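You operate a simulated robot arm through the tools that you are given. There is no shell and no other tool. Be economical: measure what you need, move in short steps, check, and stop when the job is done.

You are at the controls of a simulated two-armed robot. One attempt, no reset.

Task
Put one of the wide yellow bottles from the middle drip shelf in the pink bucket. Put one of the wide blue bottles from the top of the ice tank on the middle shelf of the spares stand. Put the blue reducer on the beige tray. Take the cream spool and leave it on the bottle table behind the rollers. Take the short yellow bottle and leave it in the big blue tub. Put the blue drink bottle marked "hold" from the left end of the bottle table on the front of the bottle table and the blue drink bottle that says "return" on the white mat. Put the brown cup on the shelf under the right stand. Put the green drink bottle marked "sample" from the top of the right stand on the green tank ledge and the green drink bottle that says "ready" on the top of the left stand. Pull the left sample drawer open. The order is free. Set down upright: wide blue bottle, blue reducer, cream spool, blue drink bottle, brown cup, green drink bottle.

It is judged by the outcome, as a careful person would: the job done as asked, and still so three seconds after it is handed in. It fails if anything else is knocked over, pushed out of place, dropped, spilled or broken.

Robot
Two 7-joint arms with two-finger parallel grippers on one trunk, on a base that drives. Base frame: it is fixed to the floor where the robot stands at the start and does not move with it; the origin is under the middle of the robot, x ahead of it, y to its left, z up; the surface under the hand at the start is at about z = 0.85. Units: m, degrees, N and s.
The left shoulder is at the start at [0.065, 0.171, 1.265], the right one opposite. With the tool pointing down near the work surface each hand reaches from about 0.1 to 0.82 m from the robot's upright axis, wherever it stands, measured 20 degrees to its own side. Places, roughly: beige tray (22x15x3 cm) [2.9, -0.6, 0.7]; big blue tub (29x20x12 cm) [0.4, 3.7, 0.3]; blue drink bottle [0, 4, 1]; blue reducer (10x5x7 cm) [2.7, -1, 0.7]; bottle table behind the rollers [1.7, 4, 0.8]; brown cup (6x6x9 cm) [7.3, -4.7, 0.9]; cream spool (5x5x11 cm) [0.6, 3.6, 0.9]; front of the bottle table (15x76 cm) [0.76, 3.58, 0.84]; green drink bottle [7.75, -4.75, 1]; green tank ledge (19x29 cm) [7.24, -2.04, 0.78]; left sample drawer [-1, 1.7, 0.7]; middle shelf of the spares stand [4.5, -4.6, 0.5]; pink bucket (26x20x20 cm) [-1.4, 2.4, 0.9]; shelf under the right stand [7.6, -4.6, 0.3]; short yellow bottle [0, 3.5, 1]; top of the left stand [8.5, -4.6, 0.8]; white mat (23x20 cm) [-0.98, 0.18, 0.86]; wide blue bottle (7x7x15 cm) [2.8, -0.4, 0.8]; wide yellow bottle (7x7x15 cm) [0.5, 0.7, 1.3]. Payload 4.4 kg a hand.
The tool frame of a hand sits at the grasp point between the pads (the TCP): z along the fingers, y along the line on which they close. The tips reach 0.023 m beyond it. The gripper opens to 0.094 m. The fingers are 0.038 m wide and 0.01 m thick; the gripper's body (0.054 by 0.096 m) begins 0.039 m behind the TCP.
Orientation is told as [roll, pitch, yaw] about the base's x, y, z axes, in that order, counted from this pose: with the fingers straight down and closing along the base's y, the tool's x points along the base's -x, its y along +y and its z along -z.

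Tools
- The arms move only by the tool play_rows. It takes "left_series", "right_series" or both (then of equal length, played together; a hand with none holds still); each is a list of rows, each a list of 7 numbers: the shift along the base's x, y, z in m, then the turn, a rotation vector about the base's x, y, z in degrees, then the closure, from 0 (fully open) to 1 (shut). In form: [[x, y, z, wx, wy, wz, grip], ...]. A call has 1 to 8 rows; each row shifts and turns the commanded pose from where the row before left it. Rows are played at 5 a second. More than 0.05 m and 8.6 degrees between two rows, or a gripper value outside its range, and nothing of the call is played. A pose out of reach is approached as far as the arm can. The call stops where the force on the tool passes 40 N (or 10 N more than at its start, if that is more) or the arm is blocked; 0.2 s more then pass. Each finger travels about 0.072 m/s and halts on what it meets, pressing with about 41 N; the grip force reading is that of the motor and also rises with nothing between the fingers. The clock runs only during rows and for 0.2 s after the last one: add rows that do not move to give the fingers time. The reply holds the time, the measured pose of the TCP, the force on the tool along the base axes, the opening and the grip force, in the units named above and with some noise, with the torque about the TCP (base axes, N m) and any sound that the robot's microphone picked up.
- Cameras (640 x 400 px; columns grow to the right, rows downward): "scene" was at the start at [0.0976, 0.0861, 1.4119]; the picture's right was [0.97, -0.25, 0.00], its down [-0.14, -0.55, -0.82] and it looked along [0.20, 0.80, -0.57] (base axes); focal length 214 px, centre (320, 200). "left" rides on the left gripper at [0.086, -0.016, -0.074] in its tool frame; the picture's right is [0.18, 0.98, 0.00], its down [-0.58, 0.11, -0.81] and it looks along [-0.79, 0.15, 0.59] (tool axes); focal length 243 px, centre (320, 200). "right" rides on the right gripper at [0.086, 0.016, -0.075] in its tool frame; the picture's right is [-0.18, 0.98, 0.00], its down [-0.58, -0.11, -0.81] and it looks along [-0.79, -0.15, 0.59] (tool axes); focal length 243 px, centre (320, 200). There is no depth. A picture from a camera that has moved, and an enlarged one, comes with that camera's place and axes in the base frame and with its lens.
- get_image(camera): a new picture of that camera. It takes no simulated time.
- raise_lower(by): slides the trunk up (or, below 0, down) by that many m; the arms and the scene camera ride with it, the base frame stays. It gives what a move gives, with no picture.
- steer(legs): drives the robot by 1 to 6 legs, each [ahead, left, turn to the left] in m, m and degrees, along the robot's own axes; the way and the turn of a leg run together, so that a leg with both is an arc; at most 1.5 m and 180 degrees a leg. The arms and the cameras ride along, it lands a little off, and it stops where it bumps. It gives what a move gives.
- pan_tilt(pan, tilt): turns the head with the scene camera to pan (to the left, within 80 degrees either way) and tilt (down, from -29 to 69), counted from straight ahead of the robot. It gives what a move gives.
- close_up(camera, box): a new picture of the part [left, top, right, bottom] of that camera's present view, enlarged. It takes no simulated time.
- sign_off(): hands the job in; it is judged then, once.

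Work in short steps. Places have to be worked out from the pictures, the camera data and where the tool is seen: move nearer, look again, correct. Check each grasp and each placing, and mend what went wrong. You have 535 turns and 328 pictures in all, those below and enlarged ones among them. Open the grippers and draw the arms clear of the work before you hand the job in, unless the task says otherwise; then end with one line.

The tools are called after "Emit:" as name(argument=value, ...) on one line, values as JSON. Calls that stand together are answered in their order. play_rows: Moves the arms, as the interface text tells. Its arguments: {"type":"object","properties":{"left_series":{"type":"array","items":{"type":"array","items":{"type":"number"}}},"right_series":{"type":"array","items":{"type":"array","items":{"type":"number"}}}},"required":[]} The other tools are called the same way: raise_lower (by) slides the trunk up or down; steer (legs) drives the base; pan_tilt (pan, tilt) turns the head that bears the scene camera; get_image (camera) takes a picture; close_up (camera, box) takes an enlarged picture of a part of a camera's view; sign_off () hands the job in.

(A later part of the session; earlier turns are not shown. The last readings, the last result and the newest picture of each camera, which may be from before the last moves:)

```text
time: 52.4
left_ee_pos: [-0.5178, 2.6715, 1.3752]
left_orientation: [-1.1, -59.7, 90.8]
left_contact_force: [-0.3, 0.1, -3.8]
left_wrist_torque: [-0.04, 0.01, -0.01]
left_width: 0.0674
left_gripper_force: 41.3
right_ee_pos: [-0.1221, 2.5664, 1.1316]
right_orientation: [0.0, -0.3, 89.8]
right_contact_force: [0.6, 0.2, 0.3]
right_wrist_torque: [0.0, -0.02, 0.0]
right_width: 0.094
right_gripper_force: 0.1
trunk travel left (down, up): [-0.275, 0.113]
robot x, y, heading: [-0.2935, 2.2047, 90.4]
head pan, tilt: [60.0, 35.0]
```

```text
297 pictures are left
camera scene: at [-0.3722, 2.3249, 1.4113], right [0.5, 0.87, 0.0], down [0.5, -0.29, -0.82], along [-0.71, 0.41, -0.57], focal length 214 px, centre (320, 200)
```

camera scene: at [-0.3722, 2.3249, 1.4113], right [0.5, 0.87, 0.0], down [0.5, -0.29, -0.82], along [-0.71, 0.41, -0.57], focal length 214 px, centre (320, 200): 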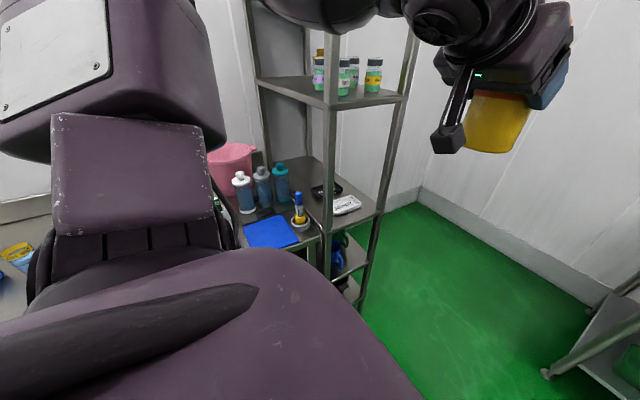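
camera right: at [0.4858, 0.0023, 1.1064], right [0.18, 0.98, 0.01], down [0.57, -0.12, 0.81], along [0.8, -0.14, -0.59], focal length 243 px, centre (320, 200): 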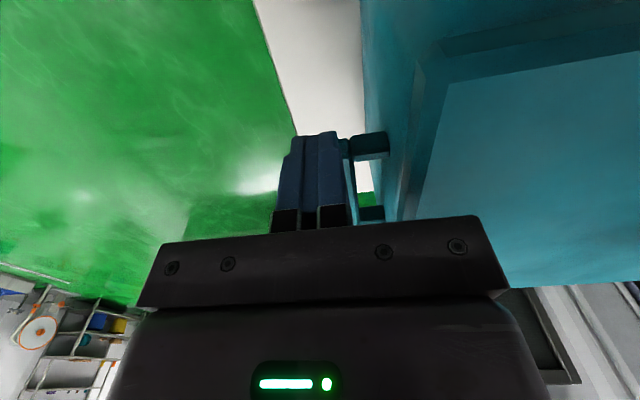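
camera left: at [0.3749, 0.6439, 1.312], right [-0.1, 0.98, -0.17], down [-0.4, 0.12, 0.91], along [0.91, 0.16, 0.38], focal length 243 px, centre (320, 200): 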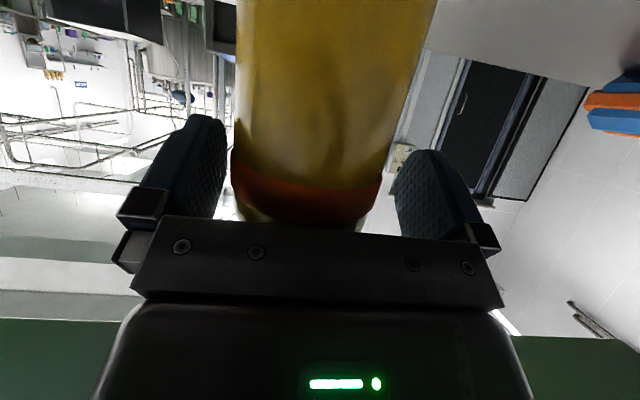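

Turn to face the bench (−x).

Emit:
steer(legs=[[0, 0, 90]])

Emit:
pan_tilt(pan=0, tilt=35)

Emit:
get_image(camera="scene")

```text
time: 56.6
left_ee_pos: [-0.7633, 1.9809, 1.3752]
left_orientation: [-1.0, -59.8, -179.0]
left_contact_force: [-0.3, -0.6, -3.3]
left_wrist_torque: [-0.01, -0.06, 0.02]
left_width: 0.0675
left_gripper_force: 40.7
right_ee_pos: [-0.6585, 2.3763, 1.1312]
right_orientation: [0.0, -0.3, -180.0]
right_contact_force: [0.6, -0.9, -0.8]
right_wrist_torque: [0.01, -0.03, 0.0]
right_width: 0.0942
right_gripper_force: 0.0
trunk travel left (down, up): [-0.275, 0.113]
robot x, y, heading: [-0.2915, 2.2083, -179.8]
head pan, tilt: [60.0, 35.0]
```

```text
time: 57.9
left_ee_pos: [-0.7631, 1.9812, 1.3758]
left_orientation: [-1.1, -59.7, -179.0]
left_contact_force: [-0.1, -0.4, -3.5]
left_wrist_torque: [0.04, -0.02, -0.01]
left_width: 0.0673
left_gripper_force: 41.0
right_ee_pos: [-0.6582, 2.3752, 1.1313]
right_orientation: [0.1, -0.4, -179.9]
right_contact_force: [-0.1, -0.5, 0.3]
right_wrist_torque: [0.0, 0.01, -0.01]
right_width: 0.0939
right_gripper_force: 0.0
trunk travel left (down, up): [-0.275, 0.113]
robot x, y, heading: [-0.297, 2.1987, -179.6]
head pan, tilt: [0.0, 35.0]
```

```text
296 pictures are left
camera scene: at [-0.4598, 2.2033, 1.4113], right [-0.01, 1.0, 0.0], down [0.57, 0.0, -0.82], along [-0.82, -0.01, -0.57], focal length 214 px, centre (320, 200)
```

scene: 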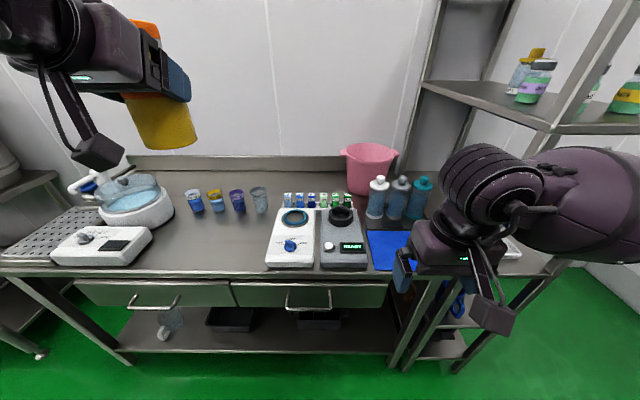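

Bucket centre ≈(-1.38, 2.42), rim z≈1.06; bench edge x≈-0.84. Raise the right hand and drive nearer in stages.

Emit:
play_rows(right_series=[[0, 0, 0.05, 0, 0, 0, 0], [0, 0, 0.05, 0, 0, 0, 0], [0, 0, 0.04, 0, 0, 0, 0]])

Emit:
steer(legs=[[0.15, 0.1, 0], [0.08, 0, 0], [0.07, 0, 0]])

```text
time: 58.7
left_ee_pos: [-0.7624, 1.9797, 1.3748]
left_orientation: [-1.1, -59.8, -178.9]
left_contact_force: [-0.5, -0.5, -3.4]
left_wrist_torque: [0.0, -0.04, 0.0]
left_width: 0.0675
left_gripper_force: 41.2
right_ee_pos: [-0.6586, 2.3721, 1.2733]
right_orientation: [0.0, -0.3, -179.8]
right_contact_force: [-0.3, -0.1, 0.1]
right_wrist_torque: [0.0, 0.04, 0.02]
right_width: 0.0941
right_gripper_force: 0.1
trunk travel left (down, up): [-0.275, 0.113]
robot x, y, heading: [-0.2931, 2.2061, -179.6]
head pan, tilt: [0.0, 35.0]
```

```text
time: 60.8
left_ee_pos: [-0.9531, 1.8714, 1.3763]
left_orientation: [-1.6, -59.7, -178.7]
left_contact_force: [-0.4, -0.1, -3.6]
left_wrist_torque: [-0.04, -0.07, 0.0]
left_width: 0.0676
left_gripper_force: 41.2
right_ee_pos: [-0.8489, 2.2631, 1.2737]
right_orientation: [-0.3, -0.6, 179.9]
right_contact_force: [0.3, 0.6, 0.4]
right_wrist_torque: [-0.02, 0.02, -0.03]
right_width: 0.0939
right_gripper_force: 0.0
trunk travel left (down, up): [-0.275, 0.113]
robot x, y, heading: [-0.4893, 2.0976, -180.0]
head pan, tilt: [0.0, 35.0]
stopped in leg 2: the robot was blocked; the commanded pose is now the measured one
```

Base stops 0.35 m from the bench edge, so I need to reach ~0.9 m with the tool tilted. Pull the right hand back, then shift right to y≈2.47.

Emit:
play_rows(right_series=[[0.04, 0, 0, 0, 0, 0, 0], [0.04, 0, 0, 0, 0, 0, 0], [0.04, 0, 0, 0, 0, 0, 0], [0.03, 0, 0, 0, 0, 0, 0]])

Emit:
steer(legs=[[-0.02, 0, 0], [0, -0.37, 0]])

Emit:
get_image(camera="scene")

```text
time: 61.8
left_ee_pos: [-0.9585, 1.8775, 1.3749]
left_orientation: [-1.0, -59.6, -179.1]
left_contact_force: [-0.1, -0.2, -4.5]
left_wrist_torque: [0.0, -0.03, -0.02]
left_width: 0.0676
left_gripper_force: 40.6
right_ee_pos: [-0.7678, 2.2637, 1.3189]
right_orientation: [-0.1, 0.0, 179.6]
right_contact_force: [0.8, 0.0, -0.2]
right_wrist_torque: [0.01, -0.02, -0.02]
right_width: 0.0942
right_gripper_force: 0.1
right hand out of reach, approached as far as the arm can: row 2, 3, 4
trunk travel left (down, up): [-0.275, 0.113]
robot x, y, heading: [-0.4882, 2.1009, -180.0]
head pan, tilt: [0.0, 35.0]
```

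```text
time: 63.5
left_ee_pos: [-0.9324, 1.9051, 1.3735]
left_orientation: [-1.3, -59.7, -178.9]
left_contact_force: [-0.1, 0.6, -3.4]
left_wrist_torque: [0.0, -0.04, -0.01]
left_width: 0.0675
left_gripper_force: 41.4
right_ee_pos: [-0.7437, 2.29, 1.3209]
right_orientation: [-0.2, -0.1, -179.9]
right_contact_force: [0.2, 0.7, 0.0]
right_wrist_torque: [0.02, -0.05, -0.01]
right_width: 0.0939
right_gripper_force: 0.0
trunk travel left (down, up): [-0.275, 0.113]
robot x, y, heading: [-0.465, 2.1293, -179.8]
head pan, tilt: [0.0, 35.0]
stopped in leg 2: the robot was blocked; the commanded pose is now the measured one
```

```text
295 pictures are left
camera scene: at [-0.6298, 2.1273, 1.4118], right [-0.01, 1.0, 0.0], down [0.57, 0.01, -0.82], along [-0.82, 0.0, -0.57], focal length 214 px, centre (320, 200)
```

scene: 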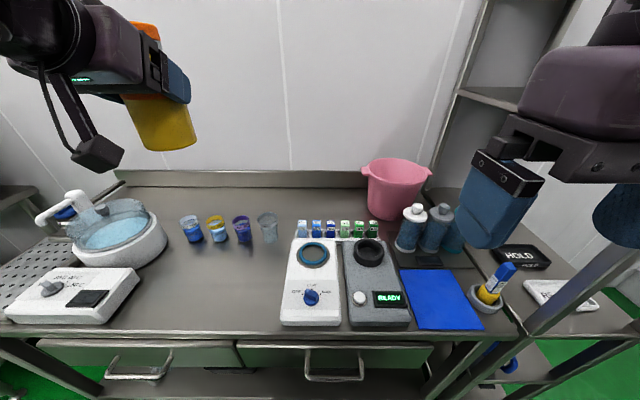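

Something on the right side blocks; look there.

Emit:
pan_tilt(pan=-60, tilt=30)

Emit:
get_image(camera="scene")

```text
time: 64.8
left_ee_pos: [-0.9349, 1.9047, 1.3743]
left_orientation: [-1.4, -59.7, -178.7]
left_contact_force: [0.3, -0.7, -4.5]
left_wrist_torque: [-0.02, 0.0, 0.0]
left_width: 0.0675
left_gripper_force: 41.0
right_ee_pos: [-0.7449, 2.2893, 1.3216]
right_orientation: [-0.3, 0.0, -180.0]
right_contact_force: [0.7, -0.8, -0.4]
right_wrist_torque: [0.04, 0.01, -0.03]
right_width: 0.0937
right_gripper_force: 0.1
trunk travel left (down, up): [-0.275, 0.113]
robot x, y, heading: [-0.4646, 2.1314, -179.7]
head pan, tilt: [-60.0, 30.0]
```

```text
294 pictures are left
camera scene: at [-0.5881, 2.2051, 1.4197], right [0.86, 0.51, 0.0], down [0.25, -0.43, -0.87], along [-0.44, 0.75, -0.5], focal length 214 px, centre (320, 200)
```

scene: 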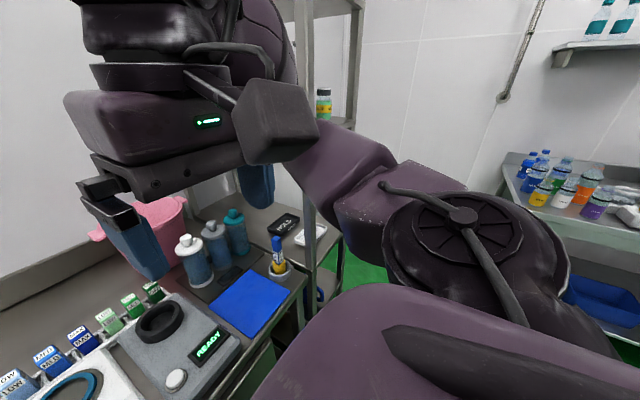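

Better idea: face +y with the left side to the bench, so the left shoulder is much nearer the bucket. Back off, turn right 90°, then look.

Emit:
steer(legs=[[-0.17, 0.08, 0], [0, 0, -90]])

Emit:
pan_tilt(pan=75, tilt=35)

Emit:
get_image(camera="scene")

```text
time: 70.1
left_ee_pos: [-0.5272, 2.5168, 1.3744]
left_orientation: [-0.9, -59.7, 91.5]
left_contact_force: [-1.0, 0.1, -3.6]
left_wrist_torque: [-0.02, -0.02, 0.02]
left_width: 0.0675
left_gripper_force: 40.7
right_ee_pos: [-0.1402, 2.332, 1.3187]
right_orientation: [-0.1, 0.0, 90.7]
right_contact_force: [0.7, 0.2, -0.5]
right_wrist_torque: [0.03, -0.02, 0.02]
right_width: 0.0939
right_gripper_force: 0.0
trunk travel left (down, up): [-0.275, 0.113]
robot x, y, heading: [-0.3029, 2.0519, 90.9]
head pan, tilt: [-60.0, 30.0]
```

```text
time: 72.2
left_ee_pos: [-0.5274, 2.5169, 1.3742]
left_orientation: [-0.9, -59.7, 91.5]
left_contact_force: [0.1, 0.2, -4.5]
left_wrist_torque: [-0.01, -0.02, -0.02]
left_width: 0.0676
left_gripper_force: 40.6
right_ee_pos: [-0.1402, 2.332, 1.3192]
right_orientation: [0.1, 0.1, 90.6]
right_contact_force: [0.6, 0.3, -0.6]
right_wrist_torque: [-0.01, -0.01, -0.01]
right_width: 0.0936
right_gripper_force: 0.0
trunk travel left (down, up): [-0.275, 0.113]
robot x, y, heading: [-0.3007, 2.0501, 90.9]
head pan, tilt: [75.0, 35.0]
```

```text
293 pictures are left
camera scene: at [-0.3871, 2.1501, 1.4113], right [0.24, 0.97, 0.0], down [0.56, -0.14, -0.82], along [-0.79, 0.2, -0.57], focal length 214 px, centre (320, 200)
```

scene: 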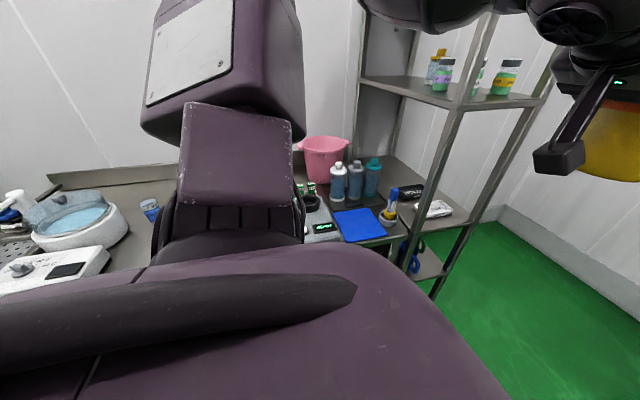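

Bucket confirmed at (-1.37, 2.42). Drop back 0.3 m and strafe left toward the bench to make room for swinging the hand.

Emit:
steer(legs=[[-0.3, 0, 0], [0, 0.13, 0]])

Emit:
play_rows(left_series=[[-0.04, 0, 0, 0, 0, 8, 1], [-0.04, 0, 0, 0, 0, 8, 1], [-0.04, 0, 0, 0, 0, 8, 1], [-0.04, 0, 0, 0, 0, 8, 1], [-0.04, 0, 0, 0, 0, 8, 1], [-0.04, 0, 0, 0, 0, 8, 1], [-0.04, 0, 0, 0, 0, 8, 1], [0, 0, 0, 0, 0, 0, 1]])

```text
time: 75.7
left_ee_pos: [-0.6534, 2.214, 1.3743]
left_orientation: [-0.9, -59.6, 91.4]
left_contact_force: [-0.5, -0.2, -4.7]
left_wrist_torque: [-0.06, -0.03, 0.02]
left_width: 0.0677
left_gripper_force: 41.2
right_ee_pos: [-0.2663, 2.0297, 1.3195]
right_orientation: [0.1, 0.1, 90.7]
right_contact_force: [-0.4, -0.3, 0.4]
right_wrist_torque: [-0.01, 0.0, -0.03]
right_width: 0.0941
right_gripper_force: 0.1
trunk travel left (down, up): [-0.275, 0.113]
robot x, y, heading: [-0.4269, 1.7495, 91.4]
head pan, tilt: [75.0, 35.0]
```

```text
time: 77.5
left_ee_pos: [-0.9358, 2.2168, 1.374]
left_orientation: [-0.8, -59.6, 147.5]
left_contact_force: [-0.2, -0.4, -3.9]
left_wrist_torque: [-0.01, -0.02, -0.04]
left_width: 0.0672
left_gripper_force: 41.4
right_ee_pos: [-0.2654, 2.0295, 1.3195]
right_orientation: [0.0, 0.2, 90.7]
right_contact_force: [1.1, -0.9, 0.4]
right_wrist_torque: [-0.01, 0.02, -0.02]
right_width: 0.0942
right_gripper_force: 0.0
trunk travel left (down, up): [-0.275, 0.113]
robot x, y, heading: [-0.4294, 1.7472, 90.9]
head pan, tilt: [75.0, 35.0]
```

Now tilt the tool further down and extend over the bench toward the bucket.

Emit:
play_rows(left_series=[[-0.03, 0, 0, -4.3, -6.75, 0, 1], [-0.03, 0, 0, -4.3, -6.75, 0, 1], [-0.03, 0, 0, -4.3, -6.75, 0, 1], [-0.03, 0, 0, -4.3, -6.75, 0, 1], [-0.03, 0, 0, -4.3, -6.75, 0, 1], [-0.03, 0, 0, 0, 0, 0, 1], [0, 0, 0, 0, 0, 0, 1]])

Emit:
get_image(camera="scene")

```text
time: 79.1
left_ee_pos: [-1.1159, 2.2155, 1.3752]
left_orientation: [-1.0, -19.5, 147.4]
left_contact_force: [-0.1, -0.6, -3.3]
left_wrist_torque: [0.0, 0.03, -0.02]
left_width: 0.0675
left_gripper_force: 41.2
right_ee_pos: [-0.2668, 2.0294, 1.3195]
right_orientation: [0.0, 0.1, 90.7]
right_contact_force: [-0.9, 0.5, -0.1]
right_wrist_torque: [0.0, -0.01, 0.0]
right_width: 0.0942
right_gripper_force: 0.1
trunk travel left (down, up): [-0.275, 0.113]
robot x, y, heading: [-0.4286, 1.7488, 91.0]
head pan, tilt: [75.0, 35.0]
```

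```text
292 pictures are left
camera scene: at [-0.513, 1.8471, 1.4113], right [0.24, 0.97, 0.0], down [0.56, -0.14, -0.82], along [-0.79, 0.2, -0.57], focal length 214 px, centre (320, 200)
```

scene: 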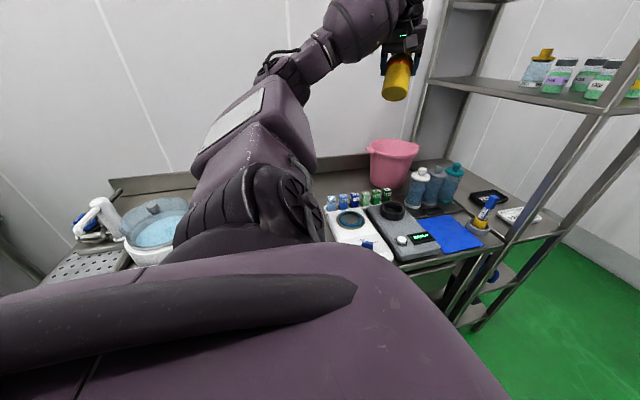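

Shift the hand back 0.1, then drive forward 0.3 and left 0.06.

Emit:
play_rows(left_series=[[-0.02, -0.04, 0, 0, 0, 0, 1], [-0.02, -0.04, 0, 0, 0, 0, 1], [-0.02, -0.03, 0, 0, 0, 0, 1]])

Emit:
steer(legs=[[0.3, 0, 0], [0, 0.06, 0]])

Emit:
get_image(camera="scene")

```text
time: 79.9
left_ee_pos: [-1.1722, 2.0991, 1.3757]
left_orientation: [-0.9, -19.5, 147.5]
left_contact_force: [-0.1, -0.3, -5.7]
left_wrist_torque: [0.0, 0.03, -0.04]
left_width: 0.0673
left_gripper_force: 41.4
right_ee_pos: [-0.2665, 2.0283, 1.3199]
right_orientation: [0.1, -0.1, 90.5]
right_contact_force: [1.4, -0.4, 0.1]
right_wrist_torque: [0.01, 0.0, 0.01]
right_width: 0.0939
right_gripper_force: 0.1
trunk travel left (down, up): [-0.275, 0.113]
robot x, y, heading: [-0.4247, 1.7475, 90.8]
head pan, tilt: [75.0, 35.0]
```

```text
time: 82.8
left_ee_pos: [-1.2377, 2.4001, 1.3758]
left_orientation: [-0.9, -19.5, 147.7]
left_contact_force: [0.4, -1.1, -4.4]
left_wrist_torque: [0.01, 0.0, -0.02]
left_width: 0.0673
left_gripper_force: 40.8
right_ee_pos: [-0.3315, 2.3308, 1.3203]
right_orientation: [0.1, 0.0, 90.8]
right_contact_force: [0.5, -0.1, -0.4]
right_wrist_torque: [0.03, 0.01, 0.0]
right_width: 0.0939
right_gripper_force: 0.0
trunk travel left (down, up): [-0.275, 0.113]
robot x, y, heading: [-0.4873, 2.0475, 91.3]
head pan, tilt: [75.0, 35.0]
```

```text
291 pictures are left
camera scene: at [-0.5777, 2.1483, 1.4113], right [0.24, 0.97, 0.0], down [0.56, -0.14, -0.82], along [-0.8, 0.2, -0.57], focal length 214 px, centre (320, 200)
```

scene: 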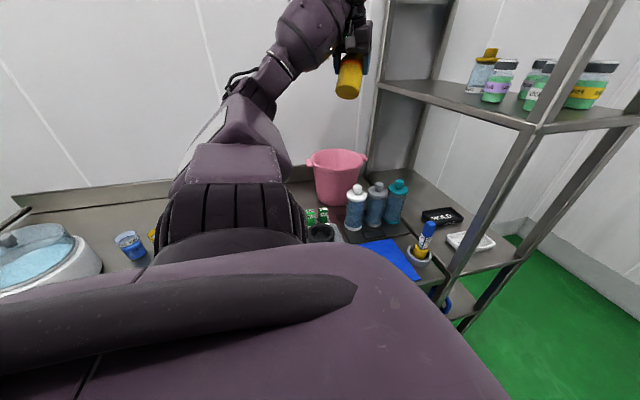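

Over the bucket area. Move above bucket centre, then check from above before lowering.

Emit:
play_rows(left_series=[[-0.045, 0.007, 0, 0, 0, 0, 1], [-0.045, 0.007, 0, 0, 0, 0, 1], [-0.045, 0.007, -0.0, 0, 0, 0, 1], [0, 0, -0.05, 0, 0, 0, 1], [0, 0, -0.05, 0, 0, 0, 1], [0, 0, -0.04, 0, 0, 0, 1]])

Emit:
get_image(camera="left")

Emit:
close_up(camera="scene", box=[240, 40, 480, 190])

```text
time: 84.2
left_ee_pos: [-1.3689, 2.4205, 1.2354]
left_orientation: [-0.9, -20.0, 147.6]
left_contact_force: [-0.1, -0.5, -3.2]
left_wrist_torque: [-0.02, 0.03, 0.02]
left_width: 0.0677
left_gripper_force: 41.5
right_ee_pos: [-0.3296, 2.3325, 1.3185]
right_orientation: [0.0, 0.2, 90.9]
right_contact_force: [-0.2, 0.3, 0.1]
right_wrist_torque: [0.05, 0.0, 0.02]
right_width: 0.0939
right_gripper_force: 0.1
trunk travel left (down, up): [-0.275, 0.113]
robot x, y, heading: [-0.49, 2.0511, 91.3]
head pan, tilt: [75.0, 35.0]
```

```text
290 pictures are left
camera left: at [-1.2717, 2.3771, 1.2748], right [-0.38, -0.92, -0.08], down [-0.3, 0.04, 0.95], along [-0.87, 0.39, -0.29], focal length 243 px, centre (320, 200)
```

left: 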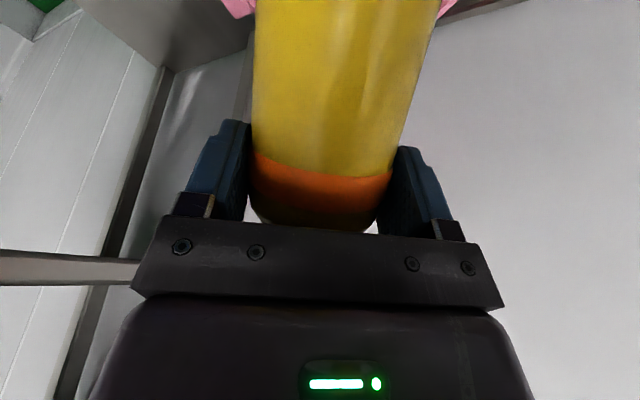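

```text
2.67 times, centred on (360, 115) of scene
camera zoom: at [-0.576, 2.1488, 1.4113], right [0.24, 0.97, 0.0], down [0.56, -0.14, -0.82], along [-0.8, 0.2, -0.57], focal length 572 px, centre (213, 427)
```

zoom: 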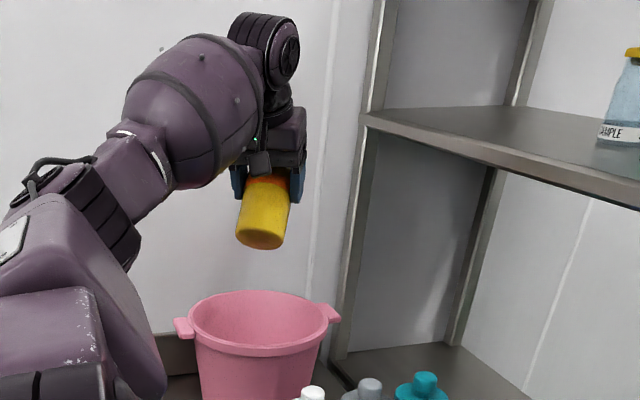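

Bucket centre about (-1.335, 2.405). Nudge +2 cm in x and lower to z 1.06.

Emit:
play_rows(left_series=[[0.02, -0.008, 0, 0, 0, 0, 1], [0, 0, -0.045, 0, 0, 0, 1], [0, 0, -0.045, 0, 0, 0, 1], [0, 0, -0.045, 0, 0, 0, 1], [0, 0, -0.035, 0, 0, 0, 1]])

Emit:
close_up(camera="scene", box=[260, 80, 440, 200])

```text
time: 85.4
left_ee_pos: [-1.3519, 2.4152, 1.0641]
left_orientation: [-0.8, -19.6, 147.6]
left_contact_force: [-0.8, 0.2, -3.4]
left_wrist_torque: [-0.02, -0.01, 0.0]
left_width: 0.0673
left_gripper_force: 40.9
right_ee_pos: [-0.3326, 2.3329, 1.3185]
right_orientation: [0.0, 0.2, 90.9]
right_contact_force: [-0.4, 0.3, 0.0]
right_wrist_torque: [-0.03, 0.0, 0.0]
right_width: 0.0937
right_gripper_force: 0.1
trunk travel left (down, up): [-0.275, 0.113]
robot x, y, heading: [-0.493, 2.0509, 91.4]
head pan, tilt: [75.0, 35.0]
```

```text
3.33 times, centred on (350, 140) of scene
camera zoom: at [-0.5777, 2.1487, 1.4112], right [0.24, 0.97, 0.0], down [0.56, -0.14, -0.82], along [-0.8, 0.2, -0.57], focal length 715 px, centre (220, 400)
```

zoom: 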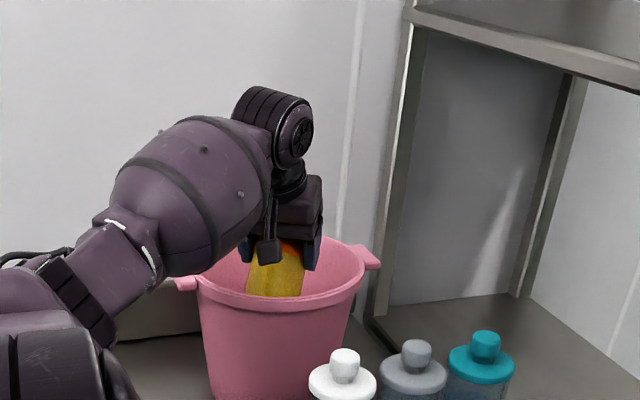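

Bottle is inside the bucket. Lower 3 cm more gently, then release.

Emit:
play_rows(left_series=[[0, 0, -0.015, 0, 0, 0, 1], [0, 0, -0.015, 0, 0, 0, 1], [0, 0, -0.01, 0, 0, 0, 1], [0, 0, 0, 0, 0, 0, 1]])

Emit:
close_up(camera="scene", box=[260, 80, 440, 200])

```text
time: 86.4
left_ee_pos: [-1.3528, 2.4138, 1.0273]
left_orientation: [-0.9, -19.6, 147.8]
left_contact_force: [-0.2, 0.1, -3.9]
left_wrist_torque: [-0.02, 0.0, -0.05]
left_width: 0.0675
left_gripper_force: 41.1
right_ee_pos: [-0.331, 2.331, 1.3196]
right_orientation: [0.0, 0.1, 90.9]
right_contact_force: [-0.2, 0.0, 0.0]
right_wrist_torque: [0.0, 0.0, 0.01]
right_width: 0.094
right_gripper_force: 0.1
trunk travel left (down, up): [-0.275, 0.113]
robot x, y, heading: [-0.4922, 2.0502, 91.1]
head pan, tilt: [75.0, 35.0]
```

```text
3.33 times, centred on (350, 140) of scene
camera zoom: at [-0.5772, 2.1483, 1.4113], right [0.24, 0.97, 0.0], down [0.56, -0.14, -0.82], along [-0.8, 0.2, -0.57], focal length 715 px, centre (220, 400)
```

zoom: 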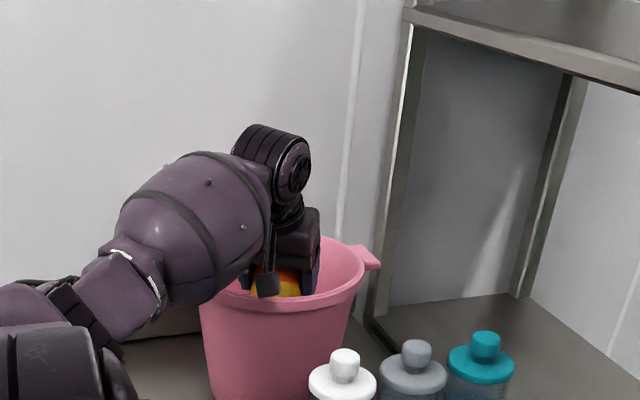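

Release here.

Emit:
play_rows(left_series=[[0, 0, 0, 0, 0, 0, 0.5], [0, 0, 0, 0, 0, 0, 0], [0, 0, 0, 0, 0, 0, 0], [0, 0, 0.02, 0, 0, 0, 0], [0, 0, 0.04, 0, 0, 0, 0], [0, 0, 0.05, 0, 0, 0, 0], [0, 0, 0.05, 0, 0, 0, 0], [0, 0, 0.05, 0, 0, 0, 0]])

Emit:
close_up(camera="scene", box=[260, 80, 440, 200])

Emit:
get_image(camera="left")

```text
time: 88.2
left_ee_pos: [-1.3509, 2.4111, 1.2391]
left_orientation: [-0.8, -19.6, 147.8]
left_contact_force: [0.1, -0.5, 0.1]
left_wrist_torque: [0.0, -0.01, -0.01]
left_width: 0.0938
left_gripper_force: 0.1
right_ee_pos: [-0.33, 2.3314, 1.3182]
right_orientation: [0.0, -0.1, 90.9]
right_contact_force: [0.5, 0.5, -0.5]
right_wrist_torque: [-0.01, 0.01, -0.05]
right_width: 0.094
right_gripper_force: 0.0
trunk travel left (down, up): [-0.275, 0.113]
robot x, y, heading: [-0.4878, 2.0527, 91.0]
head pan, tilt: [75.0, 35.0]
```

```text
3.33 times, centred on (350, 140) of scene
camera zoom: at [-0.5759, 2.1482, 1.4114], right [0.24, 0.97, 0.0], down [0.56, -0.14, -0.82], along [-0.8, 0.2, -0.57], focal length 715 px, centre (220, 400)
```

zoom: 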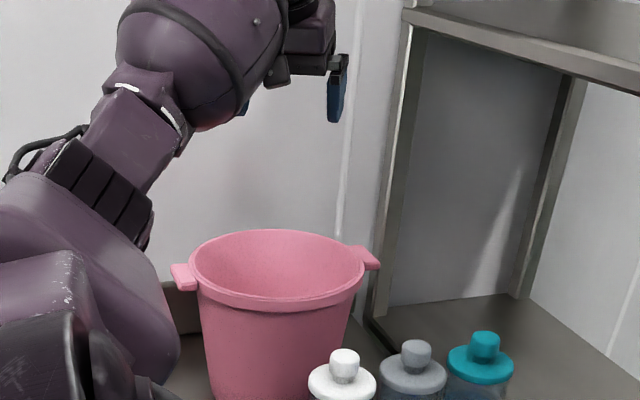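

```text
285 pictures are left
camera left: at [-1.2542, 2.3683, 1.2788], right [-0.38, -0.92, -0.08], down [-0.3, 0.05, 0.95], along [-0.87, 0.39, -0.29], focal length 243 px, centre (320, 200)
```

left: 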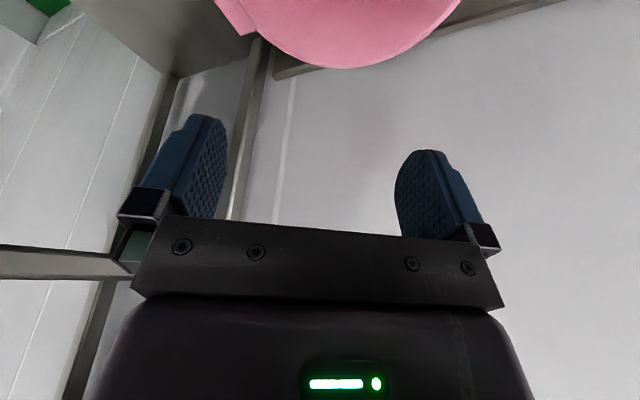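

Bottle is in the bucket. Next the drawer: raise the hand, drive back along the bench and look at the left drawer handle.

Emit:
play_rows(left_series=[[0, 0, 0.05, 0, 0, 0, 0], [0.03, -0.03, 0.02, 0, 0, 0, 0], [0.03, -0.03, 0, 0, 0, 0, 0], [0.03, -0.03, 0, 0, 0, 0, 0]])

Emit:
steer(legs=[[0, -0.15, 0], [-0.65, 0, 0]])

Emit:
play_rows(left_series=[[0.04, 0, 0, 4.2, 0, -8, 0], [0.04, 0, 0, 2.2, 0, -8, 0], [0.04, 0, 0, 0, 0, -8, 0], [0.04, 0, 0, 0, 0, -8, 0], [0.04, 0, 0, 0, 0, -8, 0], [0.04, 0, 0, 0, 0, -8, 0], [0.04, 0, 0, 0, 0, -8, 0], [0.04, 0, 0, 0, 0, 0, 0]])

Emit:
pan_tilt(pan=40, tilt=45)

Emit:
get_image(camera="scene")

```text
time: 89.2
left_ee_pos: [-1.2613, 2.3214, 1.3104]
left_orientation: [-0.9, -19.7, 147.6]
left_contact_force: [0.2, 0.4, -0.4]
left_wrist_torque: [0.01, -0.01, 0.0]
left_width: 0.0941
left_gripper_force: 0.1
right_ee_pos: [-0.3308, 2.3307, 1.319]
right_orientation: [0.0, 0.0, 90.9]
right_contact_force: [0.6, -1.1, 0.9]
right_wrist_torque: [0.01, 0.0, 0.0]
right_width: 0.0941
right_gripper_force: 0.1
trunk travel left (down, up): [-0.275, 0.113]
robot x, y, heading: [-0.4923, 2.0472, 91.1]
head pan, tilt: [75.0, 35.0]
```

```text
time: 94.4
left_ee_pos: [-1.0977, 1.6635, 1.31]
left_orientation: [-0.9, -19.6, 147.7]
left_contact_force: [-0.5, 0.2, 0.0]
left_wrist_torque: [0.03, -0.04, 0.02]
left_width: 0.094
left_gripper_force: 0.1
right_ee_pos: [-0.1651, 1.673, 1.3199]
right_orientation: [0.0, 0.1, 90.9]
right_contact_force: [-0.3, -0.1, -0.9]
right_wrist_torque: [-0.01, 0.0, 0.0]
right_width: 0.0942
right_gripper_force: 0.2
trunk travel left (down, up): [-0.275, 0.113]
robot x, y, heading: [-0.3226, 1.3915, 91.2]
head pan, tilt: [75.0, 35.0]
```

```text
refused: row 1 steps farther than a row can; nothing moved
```

```text
time: 95.4
left_ee_pos: [-1.0974, 1.6627, 1.3103]
left_orientation: [-0.9, -19.5, 147.7]
left_contact_force: [-0.4, 0.5, 1.3]
left_wrist_torque: [0.01, -0.02, 0.03]
left_width: 0.0942
left_gripper_force: 0.0
right_ee_pos: [-0.1651, 1.6742, 1.3191]
right_orientation: [0.0, 0.0, 90.9]
right_contact_force: [-0.4, 1.1, 0.3]
right_wrist_torque: [-0.02, 0.01, -0.01]
right_width: 0.094
right_gripper_force: 0.0
trunk travel left (down, up): [-0.275, 0.113]
robot x, y, heading: [-0.3236, 1.3913, 91.3]
head pan, tilt: [40.0, 45.0]
```

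```text
284 pictures are left
camera scene: at [-0.3794, 1.5299, 1.3965], right [0.75, 0.66, 0.0], down [0.47, -0.53, -0.71], along [-0.47, 0.53, -0.71], focal length 214 px, centre (320, 200)
```

scene: 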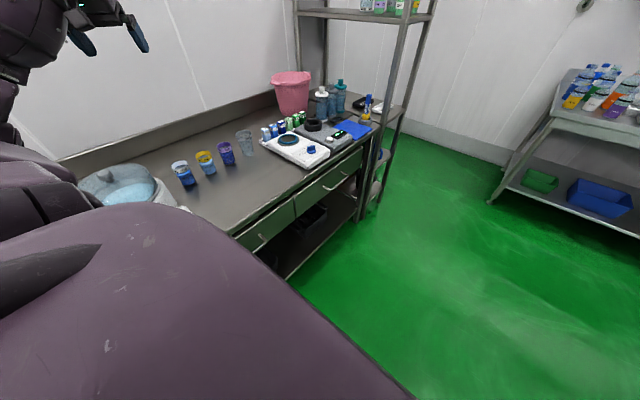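

Row too large; redo: yaw back to 90° first while moving the hand off the bench, then pitch vertical.

Emit:
play_rows(left_series=[[0.045, 0.01, 0, 0, 0, -8.2, 0], [0.045, 0.01, 0, 0, 0, -8.2, 0], [0.045, 0.01, 0, 0, 0, -8.2, 0], [0.045, 0.01, 0, 0, 0, -8.2, 0], [0.045, 0.01, 0, 0, 0, -8.2, 0], [0.045, 0.01, 0, 0, 0, -8.2, 0], [0.045, 0, 0, 0, 0, -8.2, 0], [0.03, 0, -0.03, -6.5, 0, 0, 0]])

Emit:
play_rows(left_series=[[0, 0, -0.04, -6.5, 0, 0, 0], [0, 0, -0.04, -6.5, 0, 0, 0], [0, 0, -0.04, 0, 0, 0, 0], [0, 0, -0.04, 0, 0, 0, 0], [0, 0, -0.04, 0, 0, 0, 0]])

Emit:
get_image(camera="left")

Emit:
get_image(camera="scene")

```text
time: 97.2
left_ee_pos: [-0.7511, 1.7251, 1.2804]
left_orientation: [-0.9, -13.0, 90.2]
left_contact_force: [0.1, 0.6, -0.2]
left_wrist_torque: [0.0, 0.02, 0.03]
left_width: 0.094
left_gripper_force: 0.0
right_ee_pos: [-0.1649, 1.6733, 1.3193]
right_orientation: [0.1, 0.1, 90.9]
right_contact_force: [-0.2, 0.5, -1.4]
right_wrist_torque: [-0.01, 0.0, -0.04]
right_width: 0.0938
right_gripper_force: 0.1
trunk travel left (down, up): [-0.275, 0.113]
robot x, y, heading: [-0.3242, 1.3942, 91.3]
head pan, tilt: [40.0, 45.0]
```

```text
time: 98.4
left_ee_pos: [-0.7522, 1.7225, 1.0753]
left_orientation: [-1.0, -0.2, 90.3]
left_contact_force: [0.4, 0.5, -0.8]
left_wrist_torque: [-0.02, -0.02, 0.01]
left_width: 0.094
left_gripper_force: 0.1
right_ee_pos: [-0.1648, 1.6734, 1.319]
right_orientation: [0.0, 0.1, 90.9]
right_contact_force: [-0.2, -0.8, -0.4]
right_wrist_torque: [0.0, -0.02, 0.01]
right_width: 0.0941
right_gripper_force: 0.0
trunk travel left (down, up): [-0.275, 0.113]
robot x, y, heading: [-0.3197, 1.3879, 91.3]
head pan, tilt: [40.0, 45.0]
```

```text
283 pictures are left
camera left: at [-0.7381, 1.6367, 1.1501], right [-0.98, -0.19, -0.01], down [-0.12, 0.58, 0.81], along [-0.14, 0.79, -0.59], focal length 243 px, centre (320, 200)
```

left: 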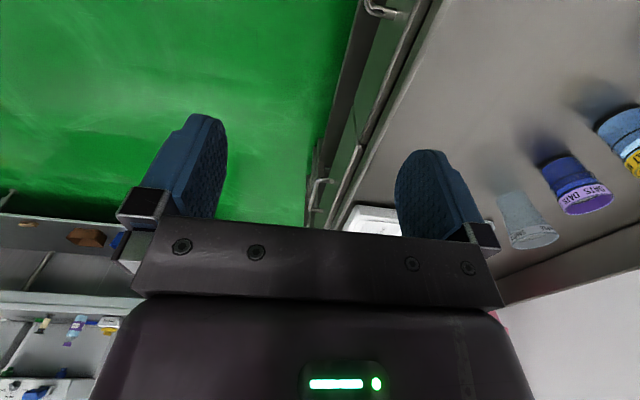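

```text
282 pictures are left
camera scene: at [-0.3797, 1.53, 1.3965], right [0.75, 0.66, 0.0], down [0.47, -0.53, -0.71], along [-0.47, 0.53, -0.71], focal length 214 px, centre (320, 200)
```

scene: 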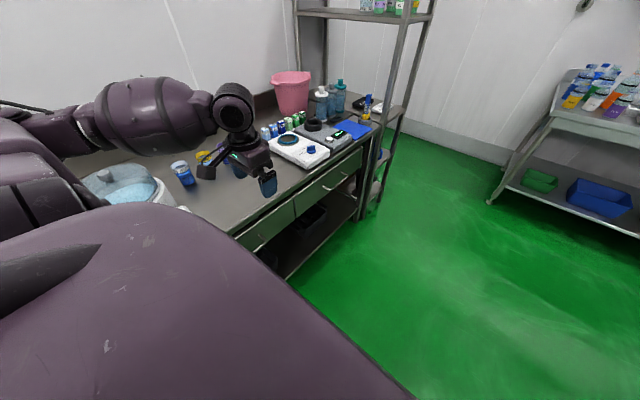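

The far end of the left drawer's handle is just in view; move the hand back −y to see the full handle.

Emit:
play_rows(left_series=[[0.02, -0.04, 0, 0, 0, 0, 0], [0.02, -0.04, 0, 0, 0, 0, 0], [0, -0.05, 0, 0, 0, 0, 0], [0, -0.05, 0, 0, 0, 0, 0], [0, 0, 0, 0, 0, 0, 0]])

Emit:
get_image(camera="left")

```text
time: 99.6
left_ee_pos: [-0.7729, 1.6187, 1.0647]
left_orientation: [-0.9, 0.1, 90.2]
left_contact_force: [-0.1, -0.5, 0.6]
left_wrist_torque: [-0.03, 0.01, 0.0]
left_width: 0.094
left_gripper_force: 0.0
left hand out of reach, approached as far as the arm can: row 2, 3, 4
right_ee_pos: [-0.1642, 1.6747, 1.3185]
right_orientation: [0.0, 0.0, 90.9]
right_contact_force: [0.2, 0.7, 0.9]
right_wrist_torque: [0.0, -0.01, 0.0]
right_width: 0.094
right_gripper_force: 0.2
trunk travel left (down, up): [-0.275, 0.113]
robot x, y, heading: [-0.3232, 1.3914, 91.1]
head pan, tilt: [40.0, 45.0]
```

```text
281 pictures are left
camera left: at [-0.7586, 1.5332, 1.1389], right [-0.98, -0.19, -0.01], down [-0.12, 0.58, 0.8], along [-0.14, 0.79, -0.59], focal length 243 px, centre (320, 200)
```

left: 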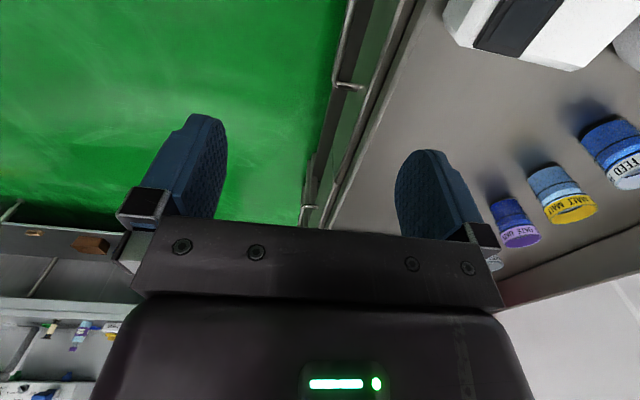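

Triangulating: handle bar about x −0.825, z 0.745, y 1.575–1.74, edge x≈−0.86. I'll grasp it with a horizontal tool, fingers above/below the bar, facing the bench. Reposition the base.

Emit:
steer(legs=[[0, -0.12, 0], [0.45, 0, 0], [0, 0, 89]])

Emit:
pan_tilt(pan=15, tilt=45)

Emit:
get_image(camera="scene")

```text
time: 107.5
left_ee_pos: [-0.4241, 1.384, 1.0646]
left_orientation: [-0.9, 0.0, -177.6]
left_contact_force: [0.1, 0.1, 0.1]
left_wrist_torque: [-0.01, -0.02, -0.02]
left_width: 0.0939
left_gripper_force: 0.1
right_ee_pos: [-0.503, 1.9914, 1.3194]
right_orientation: [0.0, 0.1, -177.0]
right_contact_force: [-0.4, 0.0, 0.2]
right_wrist_torque: [0.01, -0.02, 0.0]
right_width: 0.094
right_gripper_force: 0.0
trunk travel left (down, up): [-0.275, 0.113]
robot x, y, heading: [-0.2148, 1.8419, -176.7]
head pan, tilt: [40.0, 45.0]
```

```text
time: 108.4
left_ee_pos: [-0.4244, 1.384, 1.0659]
left_orientation: [-0.9, 0.0, -177.6]
left_contact_force: [-0.7, 0.1, 0.9]
left_wrist_torque: [0.0, 0.05, -0.01]
left_width: 0.0941
left_gripper_force: 0.1
right_ee_pos: [-0.5017, 1.9909, 1.3186]
right_orientation: [0.0, 0.1, -177.0]
right_contact_force: [-0.4, -0.1, 0.2]
right_wrist_torque: [0.0, -0.01, 0.0]
right_width: 0.094
right_gripper_force: 0.2
trunk travel left (down, up): [-0.275, 0.113]
robot x, y, heading: [-0.2186, 1.843, -176.8]
head pan, tilt: [15.0, 45.0]
```

```text
280 pictures are left
camera scene: at [-0.369, 1.8132, 1.3965], right [-0.32, 0.95, 0.0], down [0.67, 0.22, -0.71], along [-0.67, -0.22, -0.71], focal length 214 px, centre (320, 200)
```

scene: 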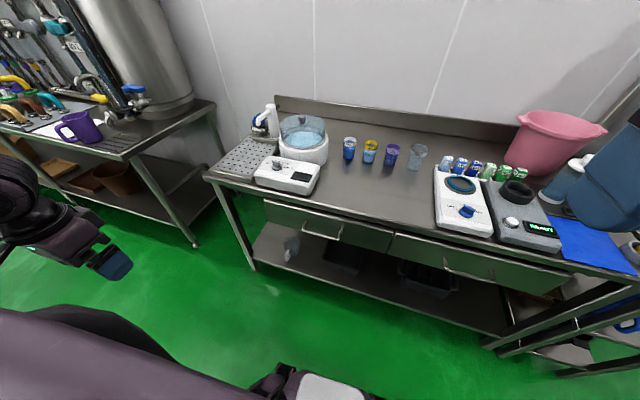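

Handle at x≈−0.814, y 1.60–1.75, z≈0.745. Lower the trunk and turn the tool horizontal.

Emit:
raise_lower(by=-0.2)

Emit:
play_rows(left_series=[[0, 0.03, 0, 0, 8.2, 0, 0], [0, 0.03, 0, 0, 8.2, 0, 0], [0, 0.03, 0, 0, 8.2, 0, 0], [0, 0.03, 0, 0, 8.2, 0, 0], [0, 0.03, 0, 0, 8.2, 0, 0], [0, 0.03, 0, 0, 8.2, 0, 0], [0, 0.03, 0, 0, 8.2, 0, 0], [0, 0.03, 0, 0, 8.2, 0, 0]])

Emit:
play_rows(left_series=[[0, 0.02, 0, 0, 8.2, 0, 0], [0, 0.02, 0, 0, 8.2, 0, 0], [0, 0.01, 0, 0, 8.2, 0, 0], [0, 0, 0, 8.2, 0, 0, 0], [0, 0, 0, 8.2, 0, 0, 0], [0, 0, 0, 8.2, 0, 0, 0], [0, 0, 0, 8.2, 0, 0, 0], [0, 0, 0, 8.2, 0, 0, 0]])

Emit:
play_rows(left_series=[[0, 0, -0.02, 8.2, 0, 0, 0], [0, 0, -0.02, 8.2, 0, 0, 0], [0, 0, -0.02, 8.2, 0, 0, 0], [0, 0, -0.02, 8.2, 0, 0, 0], [0, 0, -0.02, 8.2, 0, 0, 0], [0, 0, -0.02, 8.2, 0, 0, 0], [0, 0, 0, 0, 0, 0, 0]])

Emit:
get_image(camera="scene")

```text
time: 110.6
left_ee_pos: [-0.4226, 1.3842, 0.7943]
left_orientation: [-1.6, 33.1, -177.7]
left_contact_force: [-0.2, 0.1, 0.5]
left_wrist_torque: [0.02, 0.01, 0.0]
left_width: 0.0937
left_gripper_force: 0.0
right_ee_pos: [-0.6328, 1.9835, 0.9854]
right_orientation: [-0.2, 33.2, -177.3]
right_contact_force: [-0.6, -0.8, 0.6]
right_wrist_torque: [-0.03, 0.0, 0.0]
right_width: 0.0942
right_gripper_force: 0.0
trunk travel left (down, up): [-0.075, 0.313]
robot x, y, heading: [-0.2174, 1.8413, -176.4]
head pan, tilt: [15.0, 45.0]
```

```text
time: 112.4
left_ee_pos: [-0.4572, 1.3993, 0.7258]
left_orientation: [-2.6, 8.5, -178.1]
left_contact_force: [0.2, 0.4, 1.2]
left_wrist_torque: [-0.03, 0.03, -0.02]
left_width: 0.0941
left_gripper_force: 0.0
left hand out of reach, approached as far as the arm can: row 1, 2, 3, 4, 5, 6, 7, 8
right_ee_pos: [-0.6337, 1.9831, 0.9849]
right_orientation: [-0.2, 33.2, -177.1]
right_contact_force: [-0.3, 0.2, 0.1]
right_wrist_torque: [-0.03, 0.01, -0.01]
right_width: 0.094
right_gripper_force: 0.0
trunk travel left (down, up): [-0.075, 0.313]
robot x, y, heading: [-0.217, 1.8455, -176.7]
head pan, tilt: [15.0, 45.0]
```

```text
time: 114.2
left_ee_pos: [-0.4589, 1.4019, 0.7268]
left_orientation: [-44.4, 5.5, 177.5]
left_contact_force: [-0.2, -0.4, -0.3]
left_wrist_torque: [-0.02, -0.03, 0.02]
left_width: 0.0938
left_gripper_force: 0.1
left hand out of reach, approached as far as the arm can: row 1, 2, 3
right_ee_pos: [-0.633, 1.9838, 0.9863]
right_orientation: [-0.2, 33.3, -177.2]
right_contact_force: [0.7, 0.1, -0.1]
right_wrist_torque: [0.01, 0.0, 0.01]
right_width: 0.0941
right_gripper_force: 0.0
trunk travel left (down, up): [-0.075, 0.313]
robot x, y, heading: [-0.2124, 1.8433, -177.0]
head pan, tilt: [15.0, 45.0]
```

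```text
time: 115.8
left_ee_pos: [-0.457, 1.4011, 0.6065]
left_orientation: [-93.5, 1.6, 174.1]
left_contact_force: [0.1, -0.5, -0.1]
left_wrist_torque: [0.0, -0.01, -0.01]
left_width: 0.0941
left_gripper_force: 0.1
right_ee_pos: [-0.633, 1.9836, 0.9857]
right_orientation: [-0.2, 33.3, -177.2]
right_contact_force: [0.4, 0.2, -0.3]
right_wrist_torque: [0.01, 0.03, -0.02]
right_width: 0.0942
right_gripper_force: 0.2
trunk travel left (down, up): [-0.075, 0.313]
robot x, y, heading: [-0.2172, 1.8416, -176.4]
head pan, tilt: [15.0, 45.0]
```

```text
279 pictures are left
camera scene: at [-0.5458, 1.803, 1.1665], right [-0.31, 0.95, 0.0], down [0.67, 0.22, -0.71], along [-0.67, -0.22, -0.71], focal length 214 px, centre (320, 200)
```

scene: 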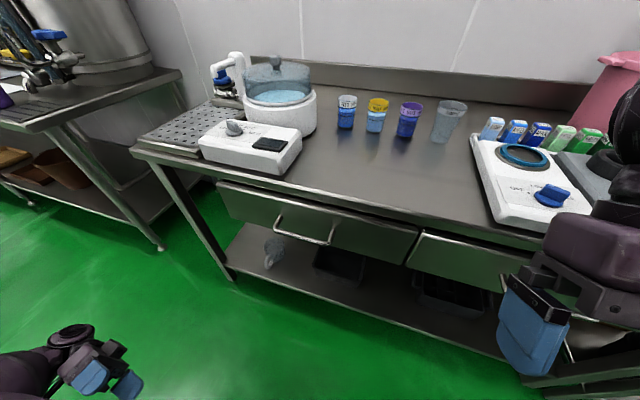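

The trunk leans forward when lowering; useful. The tool now points +y with a vertical closing axis, so a +90° yaw gives the wanted pose. Do that while moving toward the handle.

Emit:
play_rows(left_series=[[-0.01, 0.02, 0.02, 0, 0, 8.2, 0], [-0.01, 0.02, 0.02, 0, 0, 8.2, 0], [-0.01, 0.02, 0.02, 0, 0, 8.2, 0], [-0.01, 0.02, 0.02, 0, 0, 8.2, 0], [-0.01, 0.02, 0.02, 0, 0, 8.2, 0], [-0.01, 0.02, 0.02, 0, 0, 8.2, 0], [-0.01, 0.02, 0.01, 0, 0, 8.2, 0], [0, 0.02, 0.01, 0, 0, 8.2, 0]])

Emit:
play_rows(left_series=[[0, 0.02, 0, 0, 0, 8.2, 0], [0, 0.02, 0, 0, 0, 8.2, 0], [0, 0.02, 0, 3, 0, 8, 0], [0, 0, 0, 0, 0, 0, 0]])

Emit:
get_image(camera="scene")

Emit:
get_image(camera="left")

```text
time: 117.6
left_ee_pos: [-0.5288, 1.5623, 0.7478]
left_orientation: [-93.4, 1.8, -120.1]
left_contact_force: [-0.6, -0.4, 0.6]
left_wrist_torque: [-0.02, 0.02, -0.01]
left_width: 0.094
left_gripper_force: 0.0
right_ee_pos: [-0.6342, 1.9836, 0.9851]
right_orientation: [-0.1, 33.3, -177.2]
right_contact_force: [-0.5, -0.6, 0.2]
right_wrist_torque: [-0.01, -0.01, -0.04]
right_width: 0.094
right_gripper_force: 0.1
trunk travel left (down, up): [-0.075, 0.313]
robot x, y, heading: [-0.2139, 1.8441, -177.0]
head pan, tilt: [15.0, 45.0]
```

```text
time: 118.2
left_ee_pos: [-0.5491, 1.6099, 0.7564]
left_orientation: [-96.3, -3.5, -116.4]
left_contact_force: [-0.7, 0.6, 0.2]
left_wrist_torque: [-0.01, -0.02, 0.01]
left_width: 0.094
left_gripper_force: 0.0
right_ee_pos: [-0.6332, 1.9828, 0.9853]
right_orientation: [-0.2, 33.3, -177.2]
right_contact_force: [0.2, 0.1, -0.2]
right_wrist_torque: [0.0, 0.01, 0.0]
right_width: 0.0941
right_gripper_force: 0.2
trunk travel left (down, up): [-0.075, 0.313]
robot x, y, heading: [-0.214, 1.8402, -176.8]
head pan, tilt: [15.0, 45.0]
stopped in row 3 (left hand): the arm was blocked; the commanded pose is now the measured one
```

```text
278 pictures are left
camera scene: at [-0.546, 1.8028, 1.1663], right [-0.31, 0.95, 0.0], down [0.67, 0.22, -0.71], along [-0.67, -0.22, -0.71], focal length 214 px, centre (320, 200)
```

scene: 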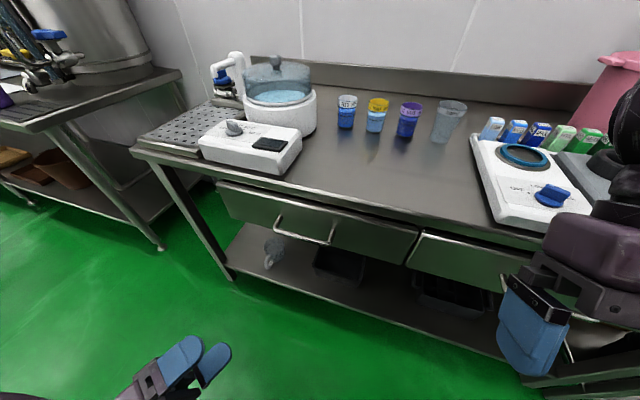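

```text
277 pictures are left
camera left: at [-0.4434, 1.6543, 0.758], right [-0.04, 0.16, -0.99], down [0.44, -0.88, -0.16], along [-0.9, -0.44, -0.03], focal length 243 px, centre (320, 200)
```

left: 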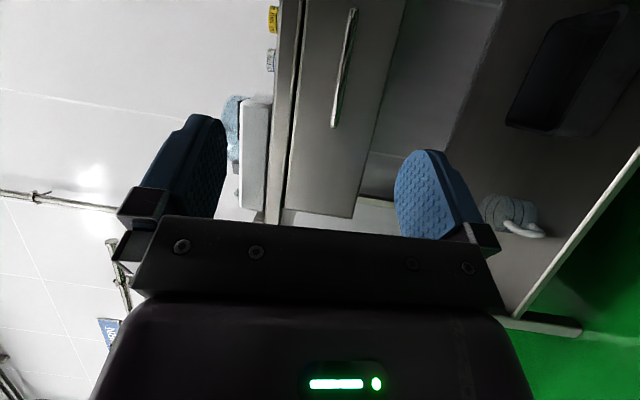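

Blocked by the robot's own body while too close. Move forward first, then finish the yaw.

Emit:
play_rows(left_series=[[-0.04, 0, 0, 0, 0, 0, 0], [-0.04, 0.01, -0.01, 0, 0, 0, 0], [-0.01, 0.01, 0, 0, 0, 6.6, 0], [0, 0.01, 0, 0, 0, 6.6, 0], [0, 0.01, 0, 0, 0, 6.6, 0], [0, 0.01, 0, 0, 0, 6.6, 0], [0, 0, 0, 0, 0, 0, 0]])

Emit:
get_image(camera="left")

Emit:
get_image(camera="scene")

```text
time: 119.6
left_ee_pos: [-0.6285, 1.6552, 0.7377]
left_orientation: [-95.3, -10.1, -103.0]
left_contact_force: [0.3, 0.6, 0.3]
left_wrist_torque: [-0.02, -0.02, 0.02]
left_width: 0.0939
left_gripper_force: 0.1
right_ee_pos: [-0.6328, 1.982, 0.9843]
right_orientation: [-0.2, 33.2, -177.2]
right_contact_force: [-0.7, -1.2, -0.4]
right_wrist_torque: [0.03, -0.01, 0.0]
right_width: 0.094
right_gripper_force: 0.0
trunk travel left (down, up): [-0.075, 0.313]
robot x, y, heading: [-0.2177, 1.8437, -176.9]
head pan, tilt: [15.0, 45.0]
stopped in row 6 (left hand): the arm was blocked; the commanded pose is now the measured one
```

```text
276 pictures are left
camera left: at [-0.536, 1.7231, 0.7307], right [-0.09, 0.03, -1.0], down [0.64, -0.77, -0.08], along [-0.77, -0.64, 0.05], focal length 243 px, centre (320, 200)
```

left: 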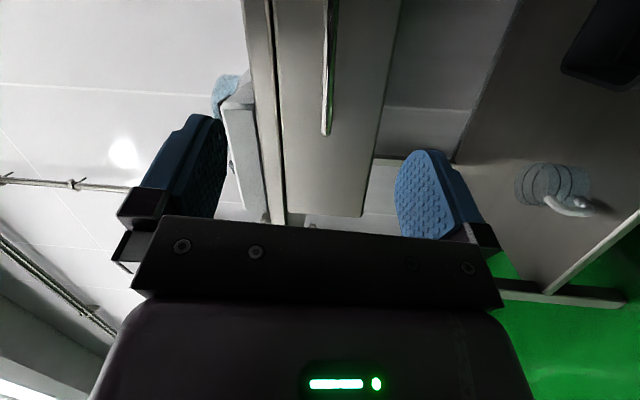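

```text
275 pictures are left
camera scene: at [-0.5462, 1.8026, 1.1663], right [-0.31, 0.95, 0.0], down [0.67, 0.22, -0.71], along [-0.67, -0.22, -0.71], focal length 214 px, centre (320, 200)
```

scene: 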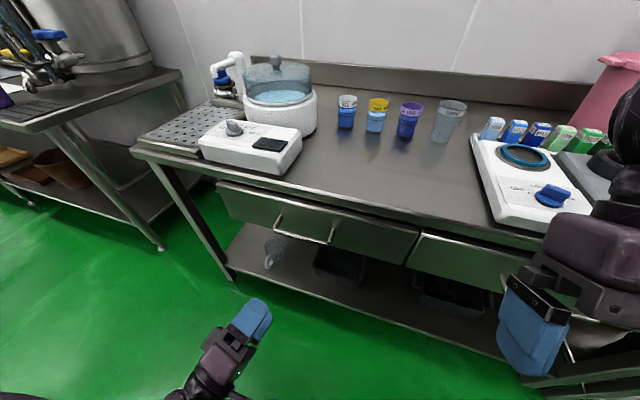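

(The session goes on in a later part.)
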